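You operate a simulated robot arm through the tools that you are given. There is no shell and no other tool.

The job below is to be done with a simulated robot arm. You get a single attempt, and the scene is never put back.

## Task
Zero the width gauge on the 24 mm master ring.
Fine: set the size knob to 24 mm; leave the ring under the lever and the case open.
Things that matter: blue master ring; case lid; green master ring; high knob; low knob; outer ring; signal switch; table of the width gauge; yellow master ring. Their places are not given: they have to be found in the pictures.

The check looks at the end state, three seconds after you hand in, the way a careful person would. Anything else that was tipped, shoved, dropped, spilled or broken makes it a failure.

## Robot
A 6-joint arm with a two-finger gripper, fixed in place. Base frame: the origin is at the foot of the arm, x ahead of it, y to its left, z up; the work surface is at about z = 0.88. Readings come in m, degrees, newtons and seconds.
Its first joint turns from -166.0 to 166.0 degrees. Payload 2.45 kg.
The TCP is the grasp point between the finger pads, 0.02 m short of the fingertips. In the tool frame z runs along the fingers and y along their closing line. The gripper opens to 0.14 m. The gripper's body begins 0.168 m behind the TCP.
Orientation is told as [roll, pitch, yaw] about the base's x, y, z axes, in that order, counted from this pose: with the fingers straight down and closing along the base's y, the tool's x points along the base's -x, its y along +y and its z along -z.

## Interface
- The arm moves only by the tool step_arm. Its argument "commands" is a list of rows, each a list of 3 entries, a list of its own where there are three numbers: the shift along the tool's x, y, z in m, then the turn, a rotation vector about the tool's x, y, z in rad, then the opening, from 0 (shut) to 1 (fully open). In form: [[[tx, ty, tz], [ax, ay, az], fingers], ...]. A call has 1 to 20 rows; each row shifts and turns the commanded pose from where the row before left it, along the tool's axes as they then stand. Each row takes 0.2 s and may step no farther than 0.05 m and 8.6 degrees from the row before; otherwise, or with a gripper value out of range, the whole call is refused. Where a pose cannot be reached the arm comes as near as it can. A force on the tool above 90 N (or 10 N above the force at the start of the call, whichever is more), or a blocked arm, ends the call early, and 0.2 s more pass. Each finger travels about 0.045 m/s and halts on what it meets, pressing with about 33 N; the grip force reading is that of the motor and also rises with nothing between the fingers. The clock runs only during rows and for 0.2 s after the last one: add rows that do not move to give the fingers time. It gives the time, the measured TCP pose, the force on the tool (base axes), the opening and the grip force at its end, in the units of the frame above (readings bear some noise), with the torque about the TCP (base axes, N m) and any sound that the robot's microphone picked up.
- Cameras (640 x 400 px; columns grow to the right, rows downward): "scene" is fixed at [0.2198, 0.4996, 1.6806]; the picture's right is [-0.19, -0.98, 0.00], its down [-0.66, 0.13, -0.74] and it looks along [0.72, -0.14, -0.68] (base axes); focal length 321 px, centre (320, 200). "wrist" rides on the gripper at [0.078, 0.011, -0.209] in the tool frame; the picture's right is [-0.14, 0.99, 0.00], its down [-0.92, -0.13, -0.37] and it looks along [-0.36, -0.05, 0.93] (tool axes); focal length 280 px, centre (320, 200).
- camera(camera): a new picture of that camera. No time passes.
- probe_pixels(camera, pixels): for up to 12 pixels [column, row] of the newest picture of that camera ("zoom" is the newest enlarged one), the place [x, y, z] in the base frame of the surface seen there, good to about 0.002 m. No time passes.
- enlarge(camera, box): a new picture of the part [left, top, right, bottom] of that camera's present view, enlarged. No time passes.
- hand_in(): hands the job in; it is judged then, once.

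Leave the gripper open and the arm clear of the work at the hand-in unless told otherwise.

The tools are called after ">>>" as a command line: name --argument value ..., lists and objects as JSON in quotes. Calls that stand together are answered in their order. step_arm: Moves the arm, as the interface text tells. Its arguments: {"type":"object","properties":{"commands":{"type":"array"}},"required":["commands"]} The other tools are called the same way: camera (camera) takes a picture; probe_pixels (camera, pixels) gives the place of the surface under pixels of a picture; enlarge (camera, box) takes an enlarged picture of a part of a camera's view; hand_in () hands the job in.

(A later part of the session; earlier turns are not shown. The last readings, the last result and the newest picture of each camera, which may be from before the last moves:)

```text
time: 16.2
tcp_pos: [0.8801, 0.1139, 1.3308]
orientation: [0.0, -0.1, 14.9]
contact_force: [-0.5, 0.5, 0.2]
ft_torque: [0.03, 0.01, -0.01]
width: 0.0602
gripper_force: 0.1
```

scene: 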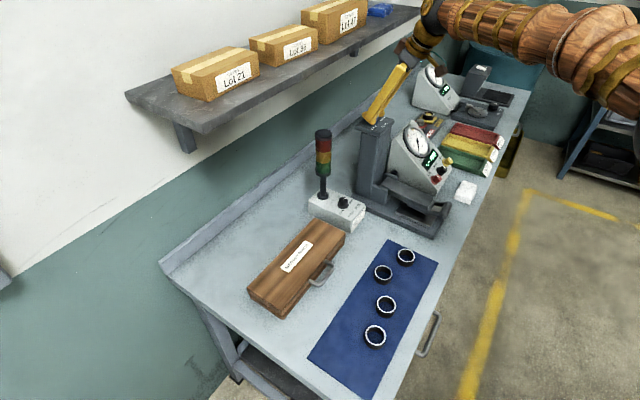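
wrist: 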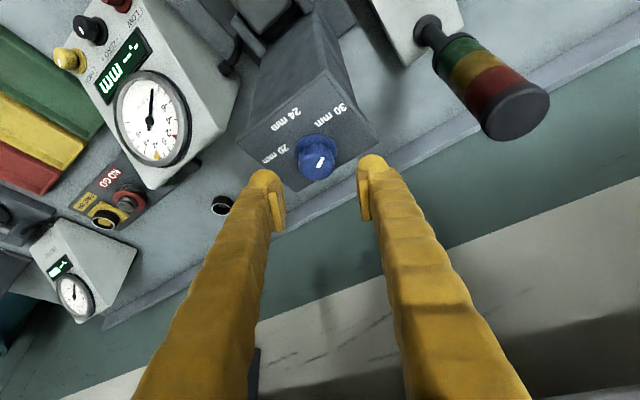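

Straight down now, yaw 15°. I continue yawing to -45° and move over the handle at z≈1.15.

>>> step_arm --commands '[[[0, 0, 0], [0, 0, 0.1309], 0.43], [[0, 0, 0], [0, 0, 0.1309], 0.43], [[0, 0, 0], [0, 0, 0.1309], 0.43], [[0, 0, 0], [0, 0, 0.1309], 0.43], [[0, 0, 0], [0, 0, 0.1309], 0.43], [[0, 0, 0], [0, 0, 0.1309], 0.43], [[0, 0, 0], [0, 0, 0.1309], 0.43], [[0, 0, 0], [0, 0, 0.1309], 0.43], [[0.038, 0.0098, 0.0225], [0, 0, 0], 0.43], [[0.038, 0.0098, 0.0225], [0, 0, 0], 0.43], [[0.038, 0.0098, 0.0225], [0, 0, 0], 0.43], [[0.038, 0.0098, 0.0225], [0, 0, 0], 0.43], [[0.038, 0.0098, 0.0225], [0, 0, 0], 0.43], [[0.038, 0.0098, 0.0225], [0, 0, 0], 0.43], [[0.038, 0.0098, 0.0225], [0, 0, 0], 0.43], [[0.038, 0.0098, 0.0225], [0, 0, 0], 0.43]]'

>>> camera --camera "wrist"

>>> camera --camera "scene"

```text
time: 19.6
tcp_pos: [0.7197, 0.3869, 1.1521]
orientation: [0.0, 0.1, -45.0]
contact_force: [-1.4, -0.1, 0.2]
ft_torque: [0.01, 0.01, 0.0]
width: 0.0602
gripper_force: 0.1
```

```text
taken
```

wrist: 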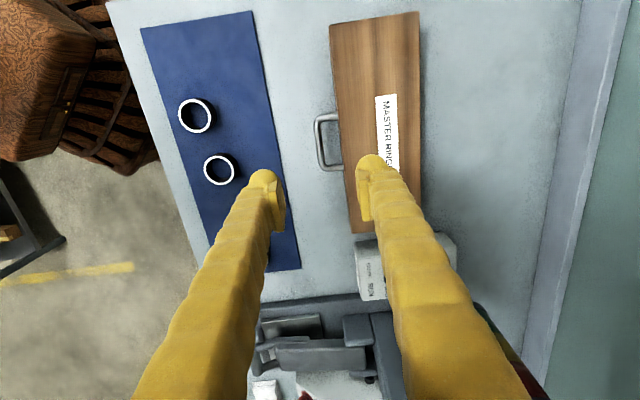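

```text
taken
```

scene: 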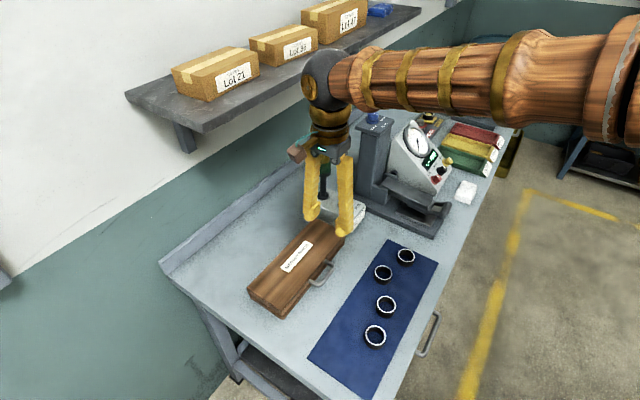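

The tool is above the handle at (0.72,0.387,1.15). The handle shows at wrist (325,141). I'll enlarge and probe the bar and the lid front.

>>> enlarge --camera "wrist" --box '[290, 90, 410, 190]'

>>> probe_pixels --camera "wrist" --pixels '[[319, 130], [319, 140], [321, 152], [320, 120], [324, 166], [337, 116], [340, 166], [339, 140], [344, 130], [332, 24], [356, 232], [418, 13]]'

```text
4.00 times, centred on (350, 140) of wrist
```

zoom: 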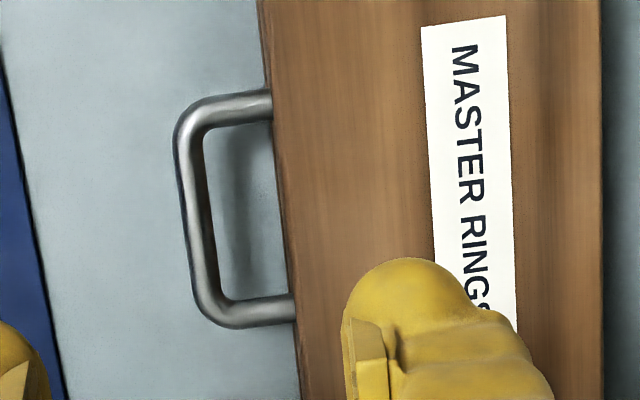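

```text
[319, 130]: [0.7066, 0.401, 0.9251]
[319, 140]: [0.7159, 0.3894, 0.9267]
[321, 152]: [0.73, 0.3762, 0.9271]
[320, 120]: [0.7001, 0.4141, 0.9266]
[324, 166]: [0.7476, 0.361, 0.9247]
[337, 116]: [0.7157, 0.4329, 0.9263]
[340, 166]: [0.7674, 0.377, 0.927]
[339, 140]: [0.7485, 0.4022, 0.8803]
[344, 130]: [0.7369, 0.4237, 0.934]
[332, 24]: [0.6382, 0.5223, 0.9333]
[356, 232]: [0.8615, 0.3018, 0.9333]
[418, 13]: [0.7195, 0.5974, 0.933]
```

The bar is ~9 mm thick, centred at about (0.721,0.386,0.922), 0.039 m in front of the lid. I'll narrow the opening to 0.028 m and descend to z≈0.965, then look.

>>> step_arm --commands '[[[0, 0, 0], [0, 0, 0], 0.2], [[0, 0, 0], [0, 0, 0], 0.2], [[0, 0, 0.047], [0, 0, 0], 0.2], [[0, 0, 0.047], [0, 0, 0], 0.2], [[0, 0, 0.047], [0, 0, 0], 0.2], [[0, 0, 0.046], [0, 0, 0], 0.2]]'

>>> camera --camera "wrist"

>>> enlarge --camera "scene" --box '[280, 210, 370, 300]'

```text
time: 21.0
tcp_pos: [0.7224, 0.3874, 0.9623]
orientation: [0.0, -0.1, -45.0]
contact_force: [0.2, 0.3, -0.7]
ft_torque: [0.01, 0.01, -0.03]
width: 0.0281
gripper_force: 0.1
```

```text
taken
```

wrist: 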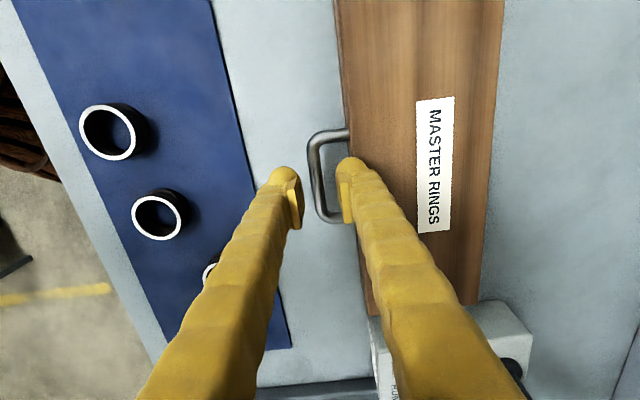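

```text
4.44 times, centred on (325, 255) of scene
```

zoom: 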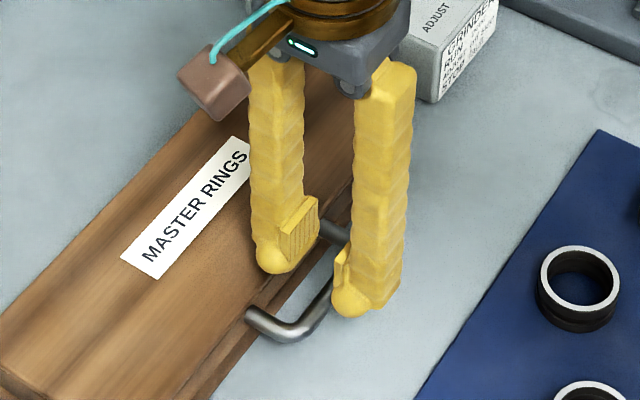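

The fingers look bulkier than the pad plates, and the slot between bar and lid is ~0.034 m, so I'll check alignment in an enlarged view before entering.

>>> enlarge --camera "wrist" --box '[260, 110, 400, 240]'

>>> probe_pixels --camera "wrist" --pixels '[[311, 165], [314, 180], [318, 200], [347, 135], [356, 100], [345, 205], [338, 180], [365, 165], [275, 175], [300, 195], [340, 195], [346, 110]]'

```text
3.08 times, centred on (330, 175) of wrist
```

zoom: 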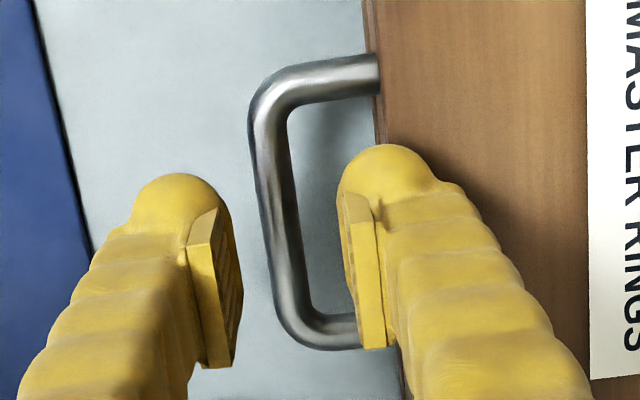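

```text
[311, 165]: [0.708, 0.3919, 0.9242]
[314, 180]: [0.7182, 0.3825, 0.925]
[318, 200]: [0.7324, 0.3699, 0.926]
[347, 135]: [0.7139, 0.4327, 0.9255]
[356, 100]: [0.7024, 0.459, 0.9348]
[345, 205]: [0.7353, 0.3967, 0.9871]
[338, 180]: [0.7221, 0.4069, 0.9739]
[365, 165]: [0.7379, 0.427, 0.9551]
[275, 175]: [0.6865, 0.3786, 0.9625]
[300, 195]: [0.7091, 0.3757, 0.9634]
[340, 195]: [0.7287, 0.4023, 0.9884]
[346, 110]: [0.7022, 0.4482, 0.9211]
```

The inner finger measures ~0.025 m thick with its bulge, leaving only a few mm in the slot, so I'll instead come in leaning 45° from the front (inner finger passing above the lid's edge). I raise, shift to the front and rotate -45° about tool x.

>>> step_arm --commands '[[[0, 0, -0.045], [0, 0, 0], 0.2], [[0, -0.045, 0], [0, 0, 0], 0.2], [[0, -0.01, -0.01], [-0.1309, 0, 0], 0.2], [[0, 0, 0], [-0.1309, 0, 0], 0.2], [[0, 0, 0], [-0.1309, 0, 0], 0.2], [[0, 0, 0], [-0.1309, 0, 0], 0.17], [[0, 0, 0], [-0.1309, 0, 0], 0.17], [[0, 0, 0], [-0.1309, 0, 0], 0.17], [[0, 0, 0], [0, 0, 0], 0.17]]'

>>> camera --camera "wrist"

>>> enlarge --camera "scene" --box '[270, 190, 400, 300]'

```text
time: 23.0
tcp_pos: [0.6823, 0.3442, 1.0181]
orientation: [44.9, -0.1, -45.1]
contact_force: [-0.5, 0.6, -0.3]
ft_torque: [0.0, 0.0, 0.02]
width: 0.0239
gripper_force: 0.2
```

```text
taken
```

wrist: 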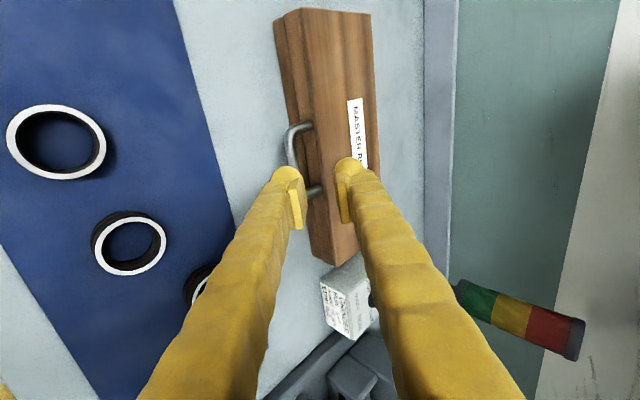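

```text
3.64 times, centred on (335, 245) of scene
```

zoom: 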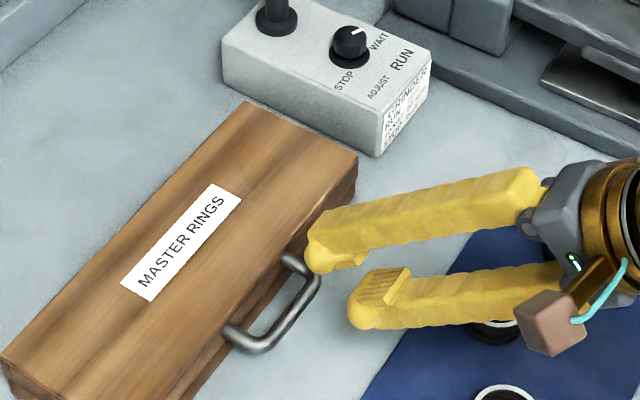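

Now leaning 45° in front of the handle. I'll enlarge and probe the bar again from this pose.

>>> enlarge --camera "wrist" --box '[260, 105, 380, 215]'

>>> probe_pixels --camera "wrist" --pixels '[[288, 140], [289, 150], [291, 160], [301, 125], [312, 193], [302, 100], [306, 140], [295, 130]]'

```text
3.64 times, centred on (320, 160) of wrist
```

zoom: 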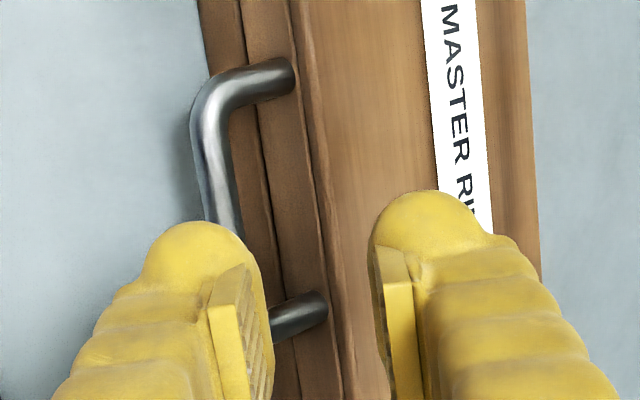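

```text
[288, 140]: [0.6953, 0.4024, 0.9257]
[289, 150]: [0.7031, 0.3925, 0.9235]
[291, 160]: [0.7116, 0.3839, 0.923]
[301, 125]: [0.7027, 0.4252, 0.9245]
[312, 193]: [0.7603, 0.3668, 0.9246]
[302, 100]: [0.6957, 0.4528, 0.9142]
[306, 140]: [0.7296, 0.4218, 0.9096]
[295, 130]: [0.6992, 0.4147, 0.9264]
```

Bar centre is about (0.718,0.384,0.921), seam z≈0.91. I'll line up along the 45° approach and stop ~0.06 m short.

>>> step_arm --commands '[[[0, -0.031, 0.018], [0, 0, 0], 0.17], [[0, 0, 0.02], [0, 0, 0], 0.17], [[0, 0, 0], [0, 0, 0], 0.17]]'

>>> enlarge --camera "wrist" --box '[260, 105, 380, 215]'

>>> enlarge --camera "scene" --box '[290, 220, 370, 300]'

```text
time: 23.8
tcp_pos: [0.6857, 0.3491, 0.9716]
orientation: [45.1, 0.0, -45.0]
contact_force: [0.1, -1.2, -0.6]
ft_torque: [0.05, -0.01, -0.02]
width: 0.0237
gripper_force: 0.2
```

```text
3.64 times, centred on (320, 160) of wrist
```

zoom: 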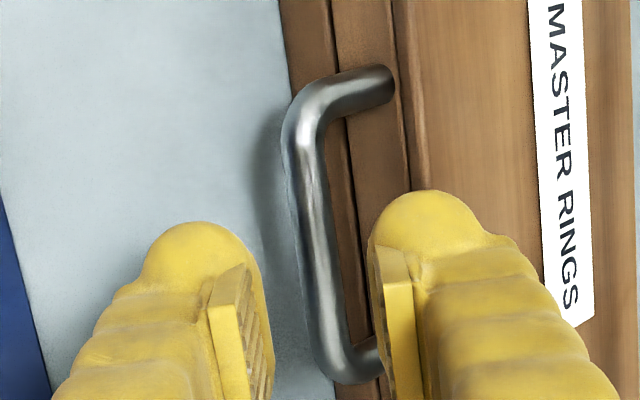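

```text
5.00 times, centred on (330, 260) of scene
```

zoom: 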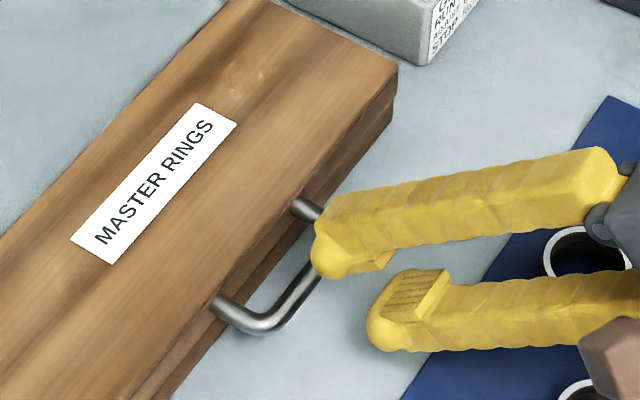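

The bar is centred between the pads. I advance 0.059 m along the tool axis, then look.

>>> step_arm --commands '[[[0, 0, 0.02], [0, 0, 0], 0.17], [[0, 0, 0.02], [0, 0, 0], 0.17], [[0, 0, 0.017], [0, 0, 0], 0.17], [[0, 0, 0], [0, 0, 0], 0.17]]'

>>> enlarge --camera "wrist" --box '[260, 105, 380, 215]'

>>> enlarge --camera "scene" --box '[290, 220, 370, 300]'

```text
time: 24.8
tcp_pos: [0.7174, 0.3777, 0.93]
orientation: [45.1, 0.0, -45.0]
contact_force: [0.7, 0.6, 0.4]
ft_torque: [0.0, 0.02, 0.03]
width: 0.0239
gripper_force: 0.1
```

```text
3.64 times, centred on (320, 160) of wrist
```

zoom: 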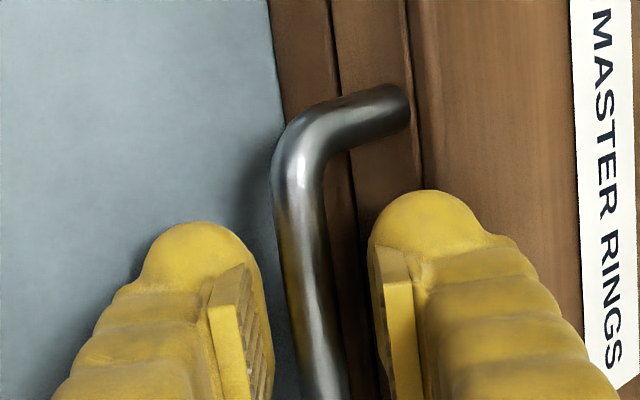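

```text
5.00 times, centred on (330, 260) of scene
```

zoom: 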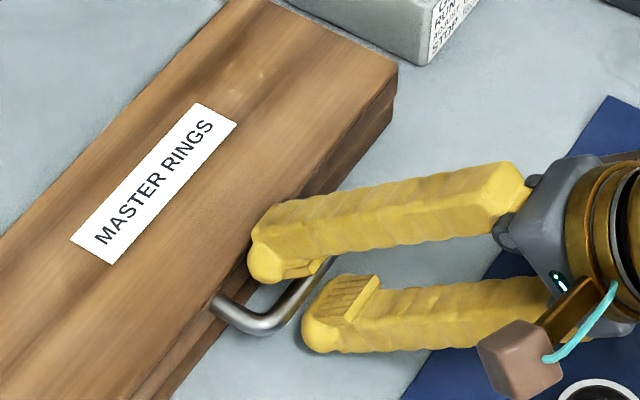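

The bar lies between the pads with no contact force. I close on it.

>>> step_arm --commands '[[[0, 0, 0], [0, 0, 0], 0.0], [[0, 0, 0], [0, 0, 0], 0.0], [[0, 0, 0], [0, 0, 0], 0.0]]'

>>> enlarge --camera "scene" --box '[290, 220, 370, 300]'

```text
time: 25.6
tcp_pos: [0.7166, 0.3773, 0.9292]
orientation: [45.0, -0.2, -45.0]
contact_force: [-5.3, -4.6, -0.7]
ft_torque: [-0.48, -0.36, 0.61]
width: 0.0107
gripper_force: 37.4
```

```text
5.00 times, centred on (330, 260) of scene
```

zoom: 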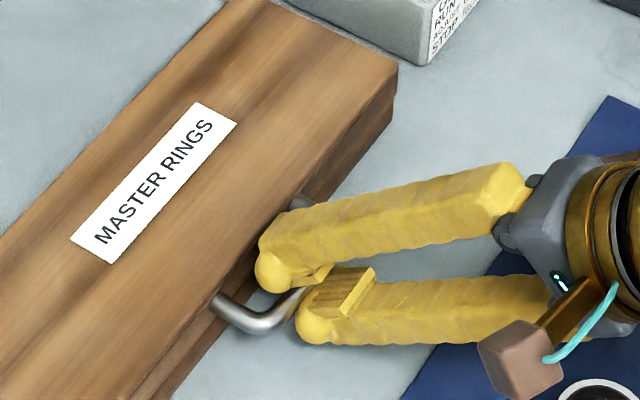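

Held at 0.0107 m (the bar). I'll lift along a hinge arc (radius ≈0.147 m about the back seam), starting with 10° and reading forces.

>>> step_arm --commands '[[[0, 0.01013, -0.0078], [0, 0, 0], 0.0], [[0, 0.01077, -0.00689], [0, 0, 0], 0.0]]'

>>> enlarge --camera "scene" --box '[240, 200, 370, 310]'

```text
time: 26.2
tcp_pos: [0.7195, 0.3797, 0.9542]
orientation: [45.0, 0.0, -44.8]
contact_force: [-3.8, 6.5, -1.5]
ft_torque: [-0.39, -0.39, 0.6]
width: 0.0099
gripper_force: 37.3
```

```text
3.64 times, centred on (305, 255) of scene
```

zoom: 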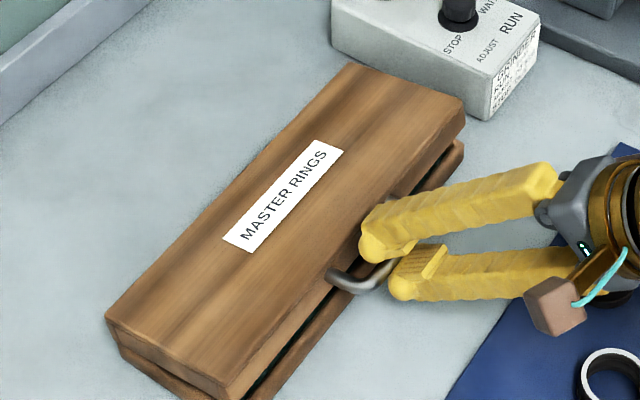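

Lid is rising smoothly with low forces. Continue the arc to about 50°.

>>> step_arm --commands '[[[0, 0.01836, -0.009], [0, 0, 0], 0.0], [[0, 0.01944, -0.00636], [0, 0, 0], 0.0], [[0, 0.02013, -0.00358], [0, 0, 0], 0.0], [[0, 0.02043, -0.00075], [0, 0, 0], 0.0], [[0, 0.02034, 0.0021], [0, 0, 0], 0.0]]'

>>> camera --camera "scene"

>>> camera --camera "wrist"

```text
time: 27.4
tcp_pos: [0.7589, 0.4202, 1.0378]
orientation: [45.1, -0.1, -44.9]
contact_force: [-8.7, -4.8, 15.2]
ft_torque: [0.12, 0.09, 0.16]
width: 0.01
gripper_force: 36.9
```

```text
taken
```

scene: 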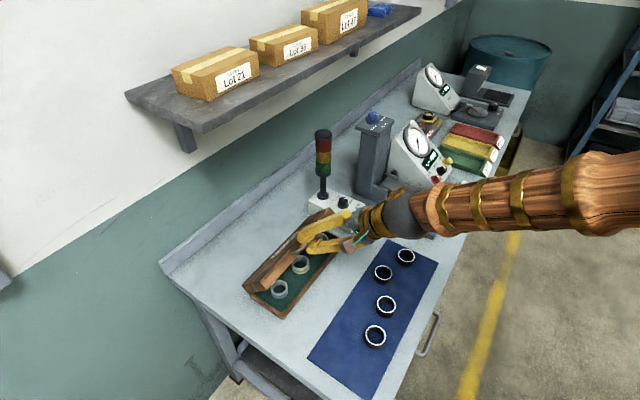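

```text
taken
```

wrist: 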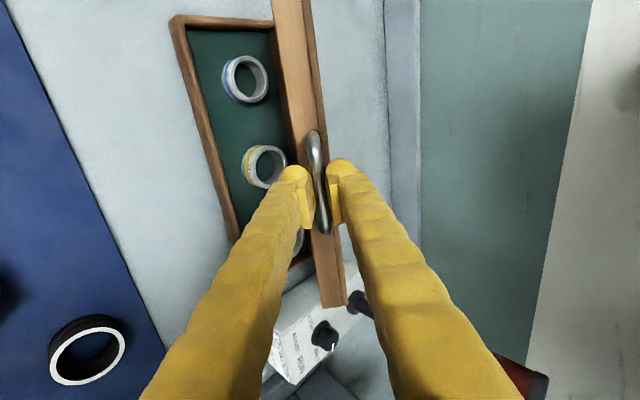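

The case holds coloured master rings on green felt. A slight outward pull (18 N) suggests the real radius is ~1 mm larger; I correct for that and go on to ~82°.

>>> step_arm --commands '[[[0, 0.02003, 0.00395], [0, 0, 0], 0.0], [[0, 0.01897, 0.00763], [0, 0, 0], 0.0], [[0, 0.01773, 0.0102], [0, 0, 0], 0.0], [[0, 0.01614, 0.01256], [0, 0, 0], 0.0]]'

>>> camera --camera "scene"

>>> camera --camera "wrist"

```text
time: 28.4
tcp_pos: [0.8131, 0.4737, 1.0656]
orientation: [45.1, 0.0, -45.0]
contact_force: [8.7, -12.4, 23.0]
ft_torque: [0.51, 0.18, -0.72]
width: 0.0105
gripper_force: 37.8
```

```text
taken
```

scene: 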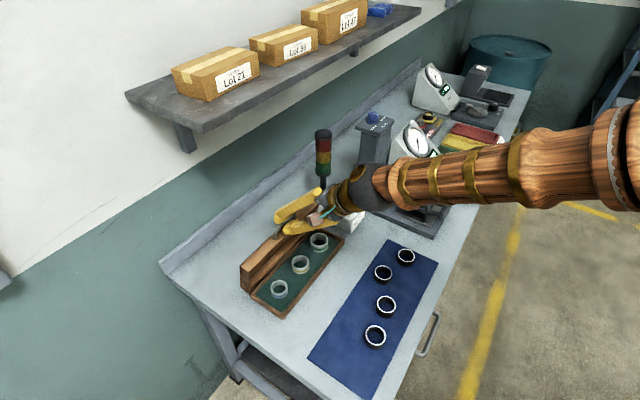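

```text
taken
```

wrist: 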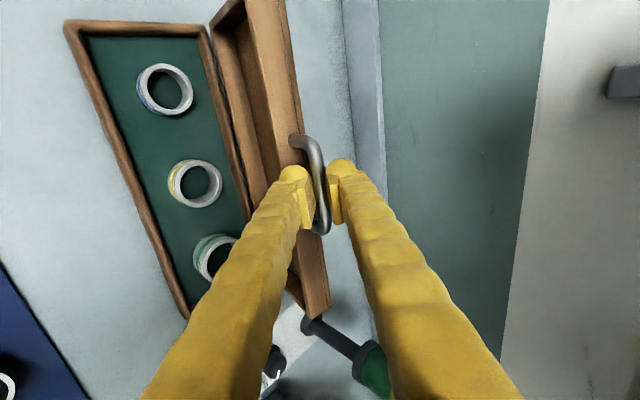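

About 82° open; I correct up 1 mm and sideways 1 mm and continue past vertical to about 98°.

>>> step_arm --commands '[[[-0.001, 0.01508, 0.01383], [0, 0, 0], 0.0], [[0, 0.01205, 0.01653], [0, 0, 0], 0.0]]'

>>> camera --camera "scene"

>>> camera --camera "wrist"

```text
time: 29.0
tcp_pos: [0.8414, 0.5022, 1.0632]
orientation: [45.2, -0.1, -44.9]
contact_force: [5.6, 1.2, 29.8]
ft_torque: [0.55, 0.19, -0.69]
width: 0.0108
gripper_force: 37.5
```

```text
taken
```

scene: 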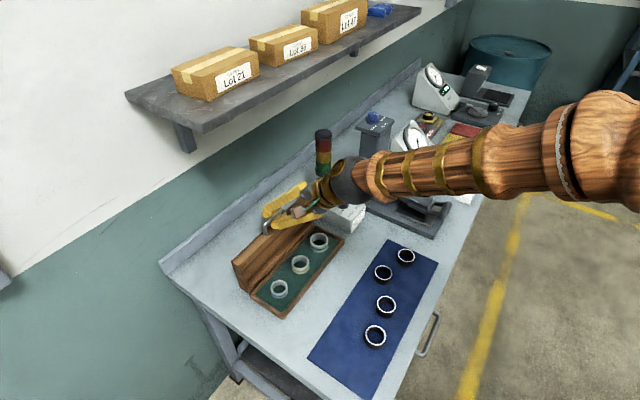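

```text
taken
```

wrist: 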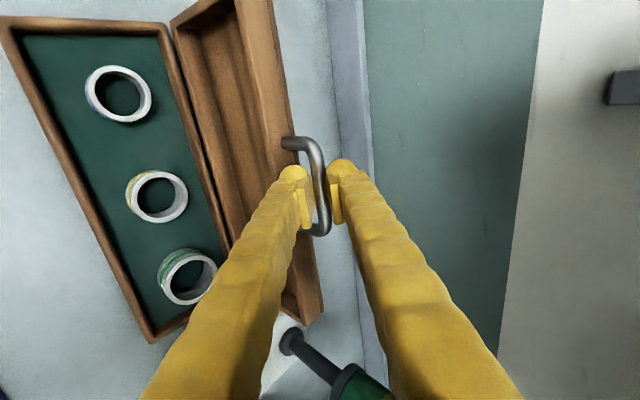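

About 98° now with no stop felt (force mostly upward, 30 N). I'll go on 4° with a small upward correction and watch for a stop.

>>> step_arm --commands '[[[0, 0.0057, 0.0082], [0, 0, 0], 0.0]]'

>>> enlarge --camera "scene" --box '[220, 170, 360, 320]'

```text
time: 29.4
tcp_pos: [0.8491, 0.5101, 1.061]
orientation: [45.1, -0.1, -45.0]
contact_force: [7.6, 5.0, 30.3]
ft_torque: [0.64, 0.2, -0.61]
width: 0.0106
gripper_force: 38.3
```

```text
2.67 times, centred on (290, 245) of scene
```

zoom: 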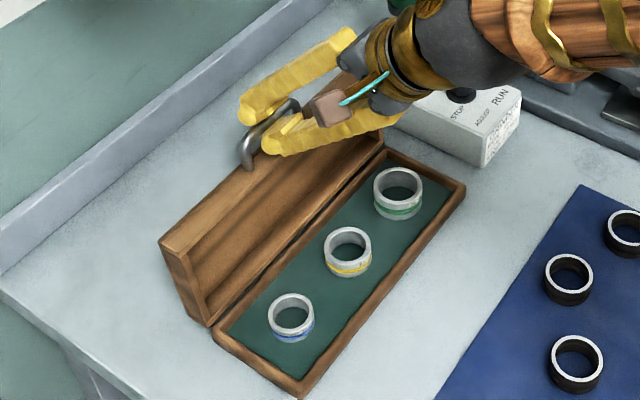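

About 102°; the lid now pulls gently backward (past vertical). I'll go another ~4–6° to find its stop.

>>> step_arm --commands '[[[0, 0.00486, 0.00882], [0, 0, 0], 0.0], [[0, 0, 0], [0, 0, 0], 0.0]]'

>>> enlarge --camera "scene" --box '[220, 170, 360, 320]'

>>> camera --camera "wrist"

```text
time: 30.0
tcp_pos: [0.8552, 0.5163, 1.058]
orientation: [45.1, -0.1, -45.0]
contact_force: [11.3, 5.3, 34.2]
ft_torque: [0.7, 0.2, -0.63]
width: 0.0112
gripper_force: 37.9
```

```text
2.67 times, centred on (290, 245) of scene
```

zoom: 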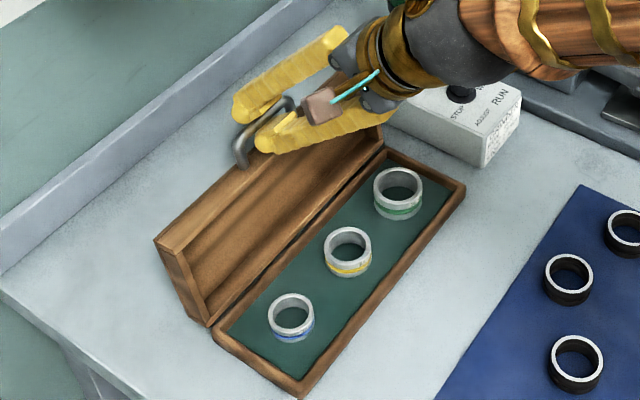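

```text
taken
```

wrist: 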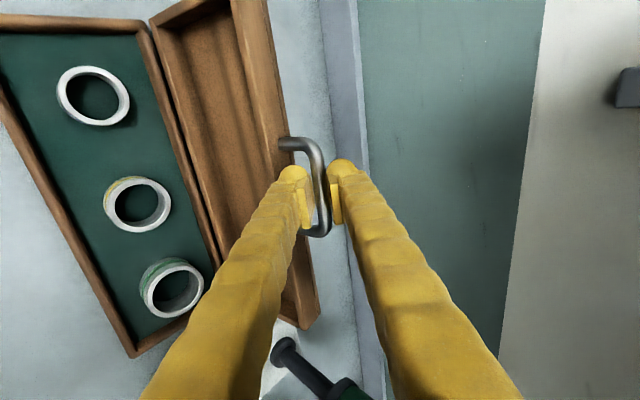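

Still no stop at ~106°. I continue in small steps.

>>> step_arm --commands '[[[0, 0.0042, 0.00914], [0, 0, 0], 0.0], [[0, 0, 0], [0, 0, 0], 0.0]]'

>>> enlarge --camera "scene" --box '[220, 170, 360, 320]'

```text
time: 30.6
tcp_pos: [0.8631, 0.5232, 1.0554]
orientation: [45.1, 0.0, -45.0]
contact_force: [9.8, 10.8, 36.0]
ft_torque: [0.82, 0.22, -0.53]
width: 0.011
gripper_force: 37.6
```

```text
2.67 times, centred on (290, 245) of scene
```

zoom: 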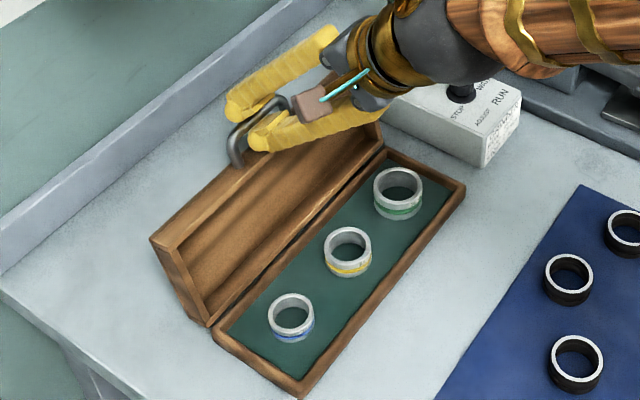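

About 110° open, with no tangential load left. Before releasing I'll shift ~2 mm radially outward to relieve the stored pull.

>>> step_arm --commands '[[[0, 0.0018, -0.0008], [0, 0, 0], 0.0], [[0, 0, 0], [0, 0, 0], 0.0]]'

```text
time: 31.2
tcp_pos: [0.8625, 0.5254, 1.0546]
orientation: [44.9, 0.0, -45.0]
contact_force: [6.7, 3.3, 18.4]
ft_torque: [0.51, 0.28, -0.68]
width: 0.011
gripper_force: 38.5
```

Halved to 18 N. Another 2 mm outward, then open slightly (to ~0.017 m).

>>> step_arm --commands '[[[0, 0.0017, -0.0008], [0, 0, 0], 0.0], [[0, 0, 0], [0, 0, 0], 0.0], [[0, 0, 0], [0, 0, 0], 0.125], [[0, 0, 0], [0, 0, 0], 0.125]]'

>>> enlarge --camera "scene" --box '[220, 170, 360, 320]'

>>> enlarge --camera "wrist" --box '[240, 100, 400, 240]'

```text
time: 32.2
tcp_pos: [0.8623, 0.525, 1.0585]
orientation: [45.0, 0.0, -45.0]
contact_force: [0.4, -0.6, 0.2]
ft_torque: [0.02, 0.01, 0.01]
width: 0.0175
gripper_force: 0.1
```

```text
2.67 times, centred on (290, 245) of scene
```

zoom: 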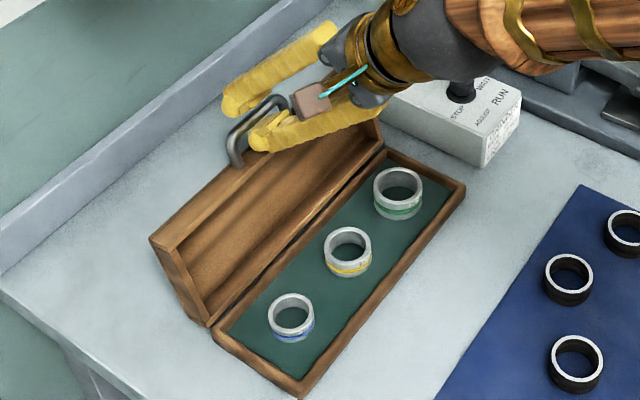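

```text
2.86 times, centred on (320, 170) of wrist
```

zoom: 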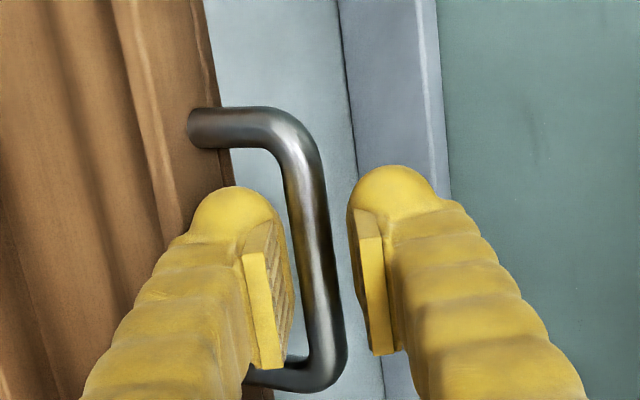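

Released with zero load; the lid stays. I back out along the tool axis in small steps.

>>> step_arm --commands '[[[0, 0, -0.015], [0, 0, 0], 0.125], [[0, 0, -0.02], [0, 0, 0], 0.125], [[0, 0, -0.03], [0, 0, 0], 0.125], [[0, 0, -0.045], [0, 0, 0], 0.2], [[0, 0, -0.045], [0, 0, 0], 0.3]]'

>>> camera --camera "scene"

>>> camera --camera "wrist"

```text
time: 33.4
tcp_pos: [0.7866, 0.4456, 1.1642]
orientation: [45.0, 0.0, -45.0]
contact_force: [0.0, 0.2, -0.5]
ft_torque: [0.03, 0.02, 0.03]
width: 0.0421
gripper_force: 0.0
```

```text
taken
```

scene: 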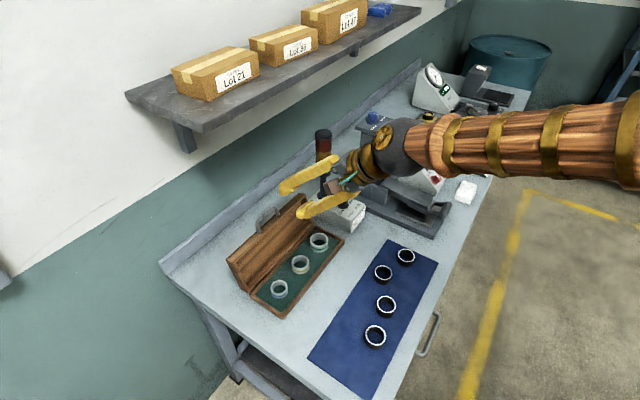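

```text
taken
```

wrist: 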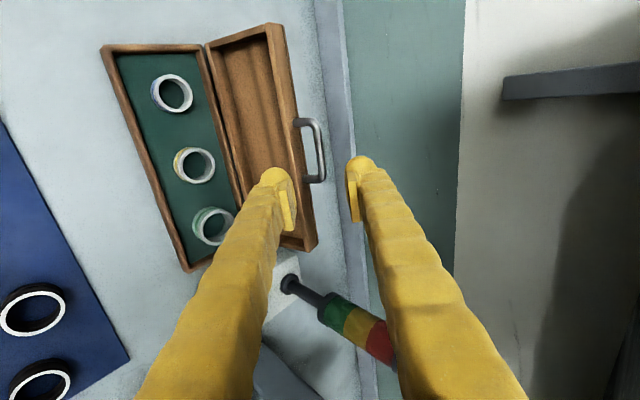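

The case is open and the lid stays. Now I look closely at the three master rings for their size markings.

>>> enlarge --camera "scene" --box '[300, 228, 340, 258]'

>>> enlarge --camera "scene" --box '[280, 250, 320, 280]'

>>> enlarge --camera "scene" --box '[258, 274, 298, 304]'

>>> enlarge --camera "wrist" --box '[140, 60, 260, 260]'

```text
13.33 times, centred on (320, 243) of scene
```

zoom: 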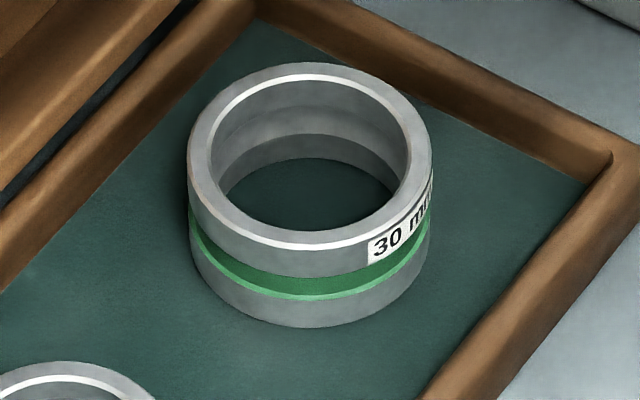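

```text
13.33 times, centred on (300, 265) of scene
```

zoom: 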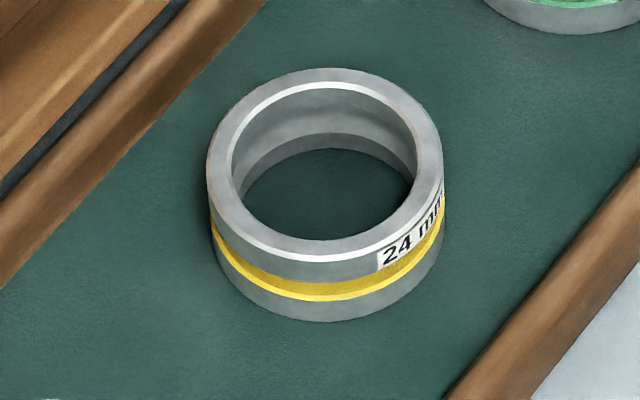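

```text
13.33 times, centred on (278, 289) of scene
```

zoom: 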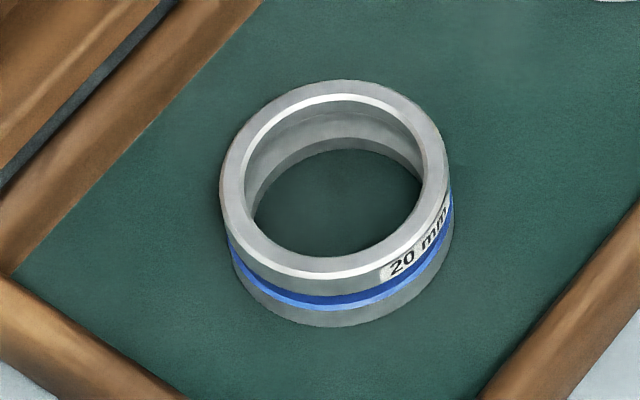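

```text
2.00 times, centred on (200, 160) of wrist
```

zoom: 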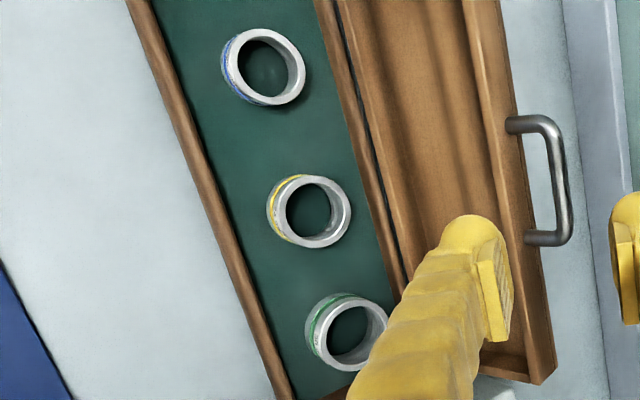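

Yellow is the 24 mm ring (blue 20, green 30). I'll probe its rim and the felt.

>>> enlarge --camera "scene" --box '[280, 250, 320, 280]'

>>> probe_pixels --camera "zoom" --pixels '[[215, 175], [435, 165], [330, 72], [325, 258], [225, 250], [330, 318], [440, 230], [330, 215], [120, 200], [500, 250], [335, 150], [260, 225]]'

```text
13.33 times, centred on (300, 265) of scene
```

zoom: 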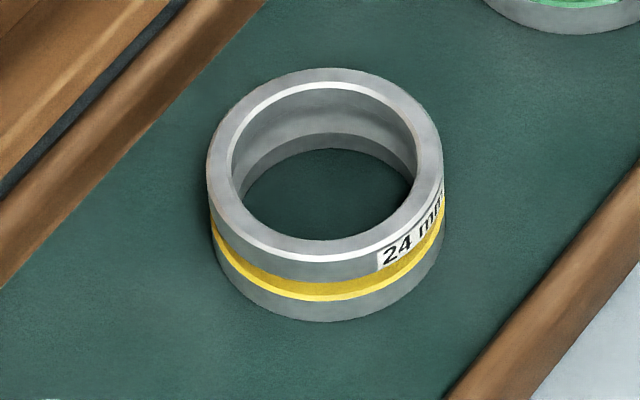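

```text
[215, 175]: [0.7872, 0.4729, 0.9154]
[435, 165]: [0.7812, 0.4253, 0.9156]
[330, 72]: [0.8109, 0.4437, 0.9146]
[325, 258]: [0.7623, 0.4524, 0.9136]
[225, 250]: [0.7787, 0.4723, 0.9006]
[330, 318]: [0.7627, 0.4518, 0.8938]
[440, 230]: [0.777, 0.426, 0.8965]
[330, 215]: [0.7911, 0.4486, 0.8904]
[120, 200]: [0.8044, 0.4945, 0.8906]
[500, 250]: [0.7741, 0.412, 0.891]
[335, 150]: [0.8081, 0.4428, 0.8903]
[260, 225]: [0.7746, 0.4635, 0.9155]
```

Yellow ring: centre ≈(0.786,0.449), top z=0.915, felt z=0.8905, diameter ≈0.05 m. Now I check the lever/table again in the scene view to see whether the size knob moved the lever, and plan the placement.

>>> enlarge --camera "scene" --box '[380, 170, 460, 245]'

>>> probe_pixels --camera "zoom" --pixels '[[360, 205], [390, 150], [260, 185], [375, 230], [467, 180], [437, 245], [380, 300], [300, 250], [340, 195], [355, 225], [300, 205], [200, 175]]'

```text
5.33 times, centred on (420, 208) of scene
```

zoom: 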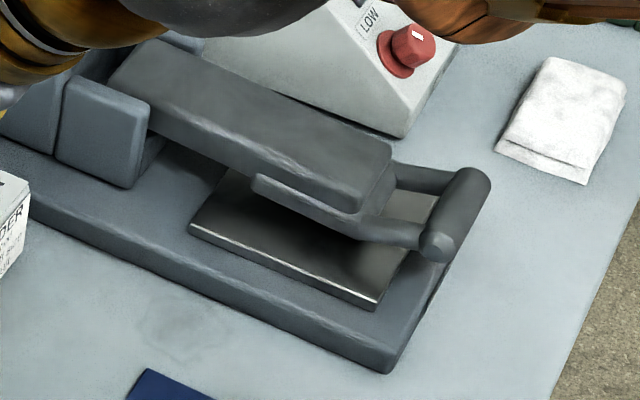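

```text
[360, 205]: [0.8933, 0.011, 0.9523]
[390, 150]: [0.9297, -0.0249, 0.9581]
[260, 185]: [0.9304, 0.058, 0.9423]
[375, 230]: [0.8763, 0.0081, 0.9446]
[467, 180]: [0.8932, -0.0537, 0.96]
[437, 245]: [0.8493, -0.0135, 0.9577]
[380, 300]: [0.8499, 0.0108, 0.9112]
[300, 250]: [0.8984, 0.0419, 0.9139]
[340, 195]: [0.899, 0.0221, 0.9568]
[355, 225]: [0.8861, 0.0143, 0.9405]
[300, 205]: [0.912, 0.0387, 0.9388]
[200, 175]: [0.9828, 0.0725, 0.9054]
```

The lever didn't move; its underside at the tip is only ~0.02–0.025 m above the table. I need a low view under it. I'll pull the arm toward the front, unroll it to vertical and go to the left side of the gauge.

>>> step_arm --commands '[[[0, -0.0265, -0.0265], [0, 0, 0], 0.5], [[0, -0.0265, -0.0265], [0, 0, 0], 0.5], [[0, -0.0265, -0.0265], [0, 0, 0], 0.7], [[0, -0.0265, -0.0265], [0, 0, 0], 0.7], [[0, 0, 0], [0.1309, 0, 0], 1], [[0, 0, 0], [0.1309, 0, 0], 1], [[0, 0, 0], [0.1309, 0, 0], 1], [[0, 0, 0], [0.1309, 0, 0], 1], [[0, 0, 0], [0.1309, 0, 0], 1], [[0, 0, 0], [0.1309, 0, 0], 1], [[-0.0358, -0.012, 0], [0, 0, 0], 1], [[-0.0358, -0.012, 0], [0, 0, 0], 1], [[-0.0358, -0.012, 0], [0, 0, 0], 1], [[-0.0358, -0.012, 0], [0, 0, 0], 1], [[-0.0358, -0.012, 0], [0, 0, 0], 1]]'

>>> camera --camera "wrist"

>>> camera --camera "scene"

```text
time: 36.6
tcp_pos: [0.765, 0.1713, 1.1667]
orientation: [0.1, -0.1, -45.0]
contact_force: [-0.5, -0.5, -0.2]
ft_torque: [0.05, -0.01, 0.02]
width: 0.14
gripper_force: 0.1
```

```text
taken
```

wrist: 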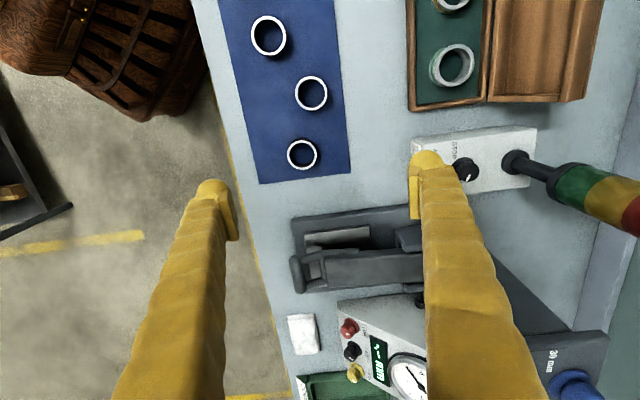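

```text
taken
```

scene: 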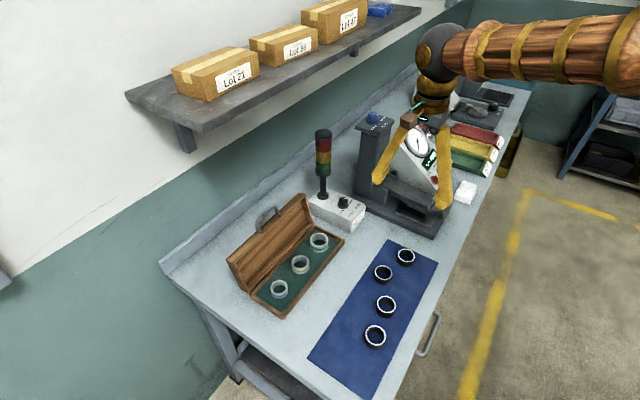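

Now I pitch the tool 60° toward the gauge and lower it to z≈0.99 for a near-horizontal look under the lever.

>>> step_arm --commands '[[[0, 0, 0], [0, -0.1309, 0], 1], [[0, 0, 0], [0, -0.1309, 0], 1], [[0, 0, 0], [0, -0.1309, 0], 1], [[0, 0, 0], [0, -0.1309, 0], 1], [[0, 0, 0], [0, -0.1309, 0], 1], [[0, 0, 0], [0, -0.1309, 0], 1], [[0, 0, 0], [0, -0.1309, 0], 1], [[0, 0, 0], [0, -0.1309, 0], 1], [[0.037, 0, 0.0215], [0, 0, 0], 1], [[0.037, 0, 0.0215], [0, 0, 0], 1], [[0.037, 0, 0.0215], [0, 0, 0], 1], [[0.037, 0, 0.0215], [0, 0, 0], 1]]'

>>> camera --camera "wrist"

>>> camera --camera "scene"

```text
time: 39.2
tcp_pos: [0.766, 0.1719, 0.9956]
orientation: [0.1, -60.1, -45.0]
contact_force: [-0.6, 0.0, 0.4]
ft_torque: [0.02, -0.03, 0.0]
width: 0.1398
gripper_force: 0.0
```

```text
taken
```

wrist: 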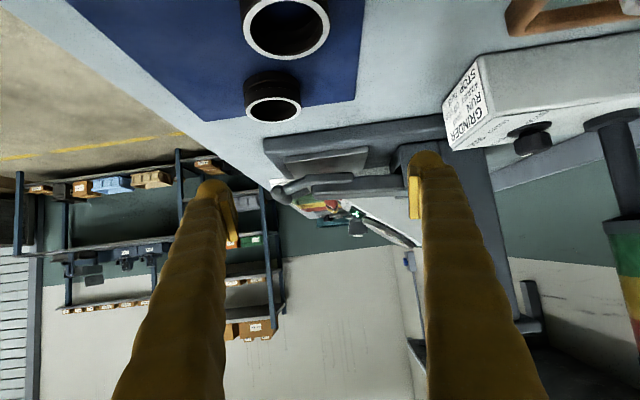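

```text
taken
```

scene: 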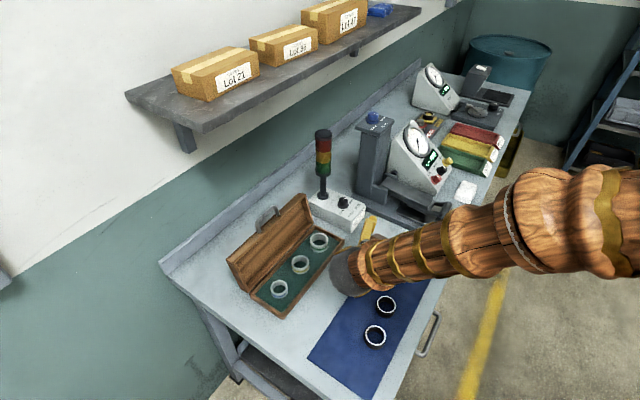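

The view is upside-down but shows the lever from the side at (340,185). I enlarge it.

>>> enlarge --camera "wrist" --box '[255, 125, 435, 240]'

>>> enlarge --camera "wrist" --box '[265, 140, 345, 215]'

```text
3.48 times, centred on (345, 182) of wrist
```

zoom: 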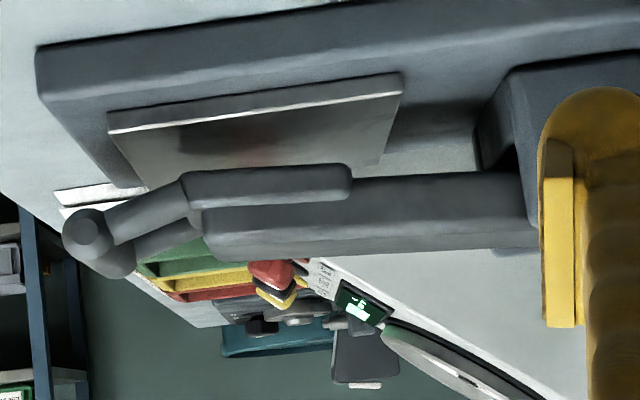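

```text
5.33 times, centred on (305, 178) of wrist
```

zoom: 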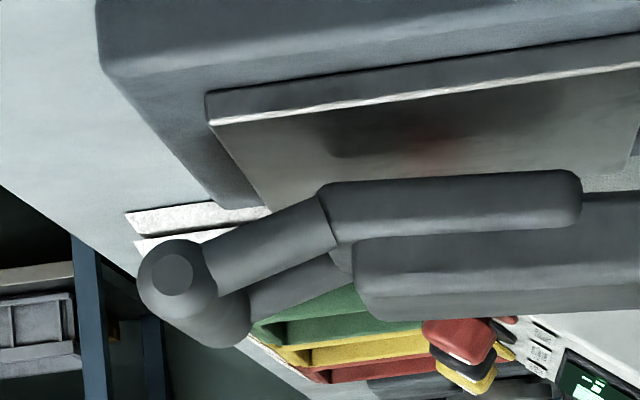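

I'll probe edges of the lever and side arms in this zoom to get their underside heights.

>>> probe_pixels --camera "zoom" --pixels '[[450, 183], [340, 195], [570, 178], [450, 225], [370, 245], [370, 300], [600, 235], [610, 300], [215, 120], [630, 65], [265, 205], [180, 275]]'

>>> enlarge --camera "wrist" --box '[330, 130, 430, 220]'

```text
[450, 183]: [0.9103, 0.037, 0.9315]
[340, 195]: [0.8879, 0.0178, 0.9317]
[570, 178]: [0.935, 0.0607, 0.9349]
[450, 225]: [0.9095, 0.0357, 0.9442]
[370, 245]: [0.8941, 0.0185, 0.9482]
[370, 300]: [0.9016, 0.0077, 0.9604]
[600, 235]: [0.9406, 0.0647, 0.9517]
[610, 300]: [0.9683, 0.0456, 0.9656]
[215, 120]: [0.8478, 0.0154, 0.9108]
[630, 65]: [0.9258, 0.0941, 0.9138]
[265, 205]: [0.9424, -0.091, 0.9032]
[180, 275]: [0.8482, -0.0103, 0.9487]
```

```text
4.44 times, centred on (380, 175) of wrist
```

zoom: 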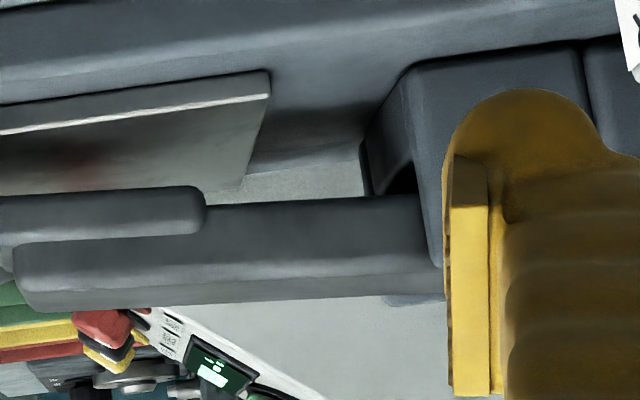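

The side arms' underside is z≈0.932, so only ~17–20 mm of gap: the lever must be lifted before the 24 mm ring goes under. The lever hinges at the column and can likely be swung up. I'll raise the arm and yaw to +45° with a 40° lean so the fingers can take the handle bar by its ends.

>>> step_arm --commands '[[[-0.0433, 0, -0.025], [0, 0, 0], 0.8], [[-0.0433, 0, -0.025], [0, 0, 0], 0.8], [[-0.0433, 0, -0.025], [0, 0, 0], 0.8], [[0, 0, 0], [0, 0.1164, 0], 0.8], [[0, 0, 0], [0, 0.1164, 0], 0.8], [[0, 0, 0], [0, 0.1164, 0], 0.8], [[0, 0, 0], [-0.0841, 0, -0.1003], 0.8], [[0, 0, 0], [-0.0841, 0, -0.1003], 0.8], [[0, 0, 0], [-0.0841, 0, -0.1003], 0.8], [[0, 0, 0], [-0.0841, 0, -0.1003], 0.8], [[0, 0, 0], [-0.0841, 0, -0.1003], 0.8], [[0, 0, 0], [-0.0841, 0, -0.1003], 0.8], [[0, 0, 0], [-0.0841, 0, -0.1003], 0.8], [[0, 0, 0], [-0.0841, 0, -0.1003], 0.8], [[0, 0, 0], [-0.0841, 0, -0.1003], 0.8], [[0, 0, 0], [-0.0841, 0, -0.1003], 0.8], [[0, 0, 0], [-0.0841, 0, -0.1003], 0.8], [[0, 0, 0], [-0.0841, 0, -0.1003], 0.8]]'

>>> camera --camera "scene"

```text
time: 43.0
tcp_pos: [0.7638, 0.1717, 1.1468]
orientation: [-0.1, -40.1, 45.1]
contact_force: [0.2, -0.4, -0.1]
ft_torque: [-0.03, -0.01, -0.02]
width: 0.1121
gripper_force: 0.1
```

```text
taken
```

scene: 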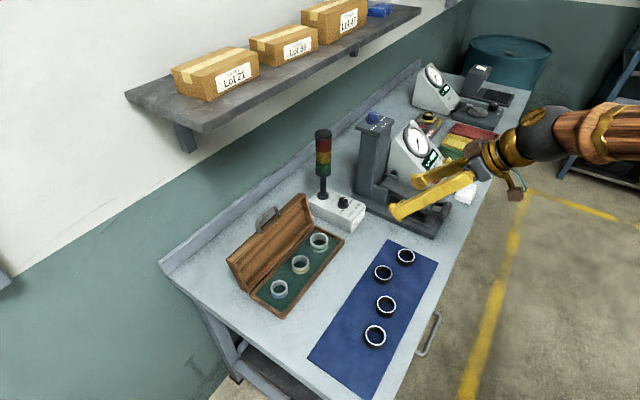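

Now move over to the front of the lever handle, about 0.12 m short of it.

>>> step_arm --commands '[[[0.02818, -0.03665, -0.00473], [0, 0, 0], 0.8], [[0.02818, -0.03665, -0.00473], [0, 0, 0], 0.8], [[0.02818, -0.03665, -0.00473], [0, 0, 0], 0.8], [[0.02818, -0.03665, -0.00473], [0, 0, 0], 0.8], [[0.02818, -0.03665, -0.00473], [0, 0, 0], 0.8], [[0.02818, -0.03665, -0.00473], [0, 0, 0], 0.8]]'

>>> camera --camera "wrist"

>>> camera --camera "scene"

```text
time: 44.4
tcp_pos: [0.8167, -0.0893, 1.0568]
orientation: [-0.1, -40.1, 45.1]
contact_force: [0.4, -0.7, 0.4]
ft_torque: [0.02, 0.05, 0.0]
width: 0.112
gripper_force: 0.0
```

```text
taken
```

wrist: 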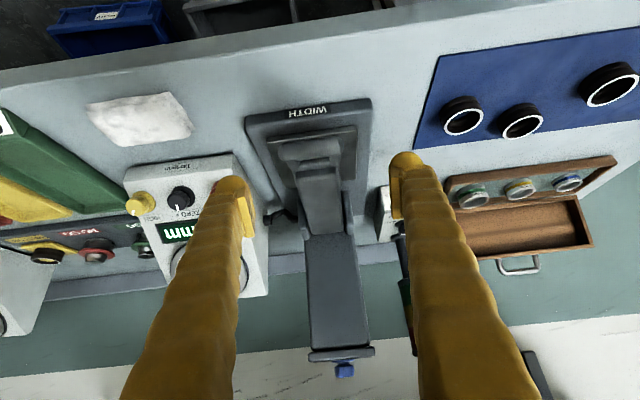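

```text
taken
```

scene: 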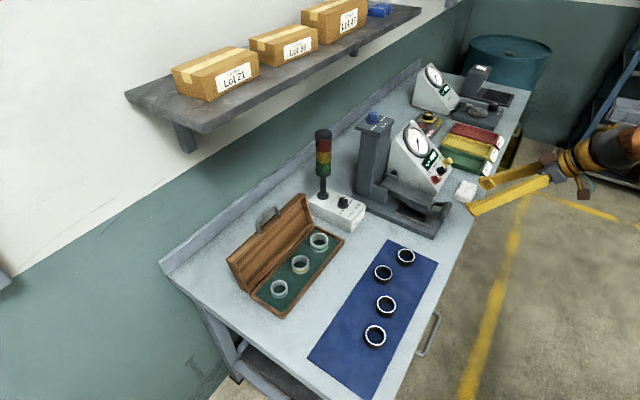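

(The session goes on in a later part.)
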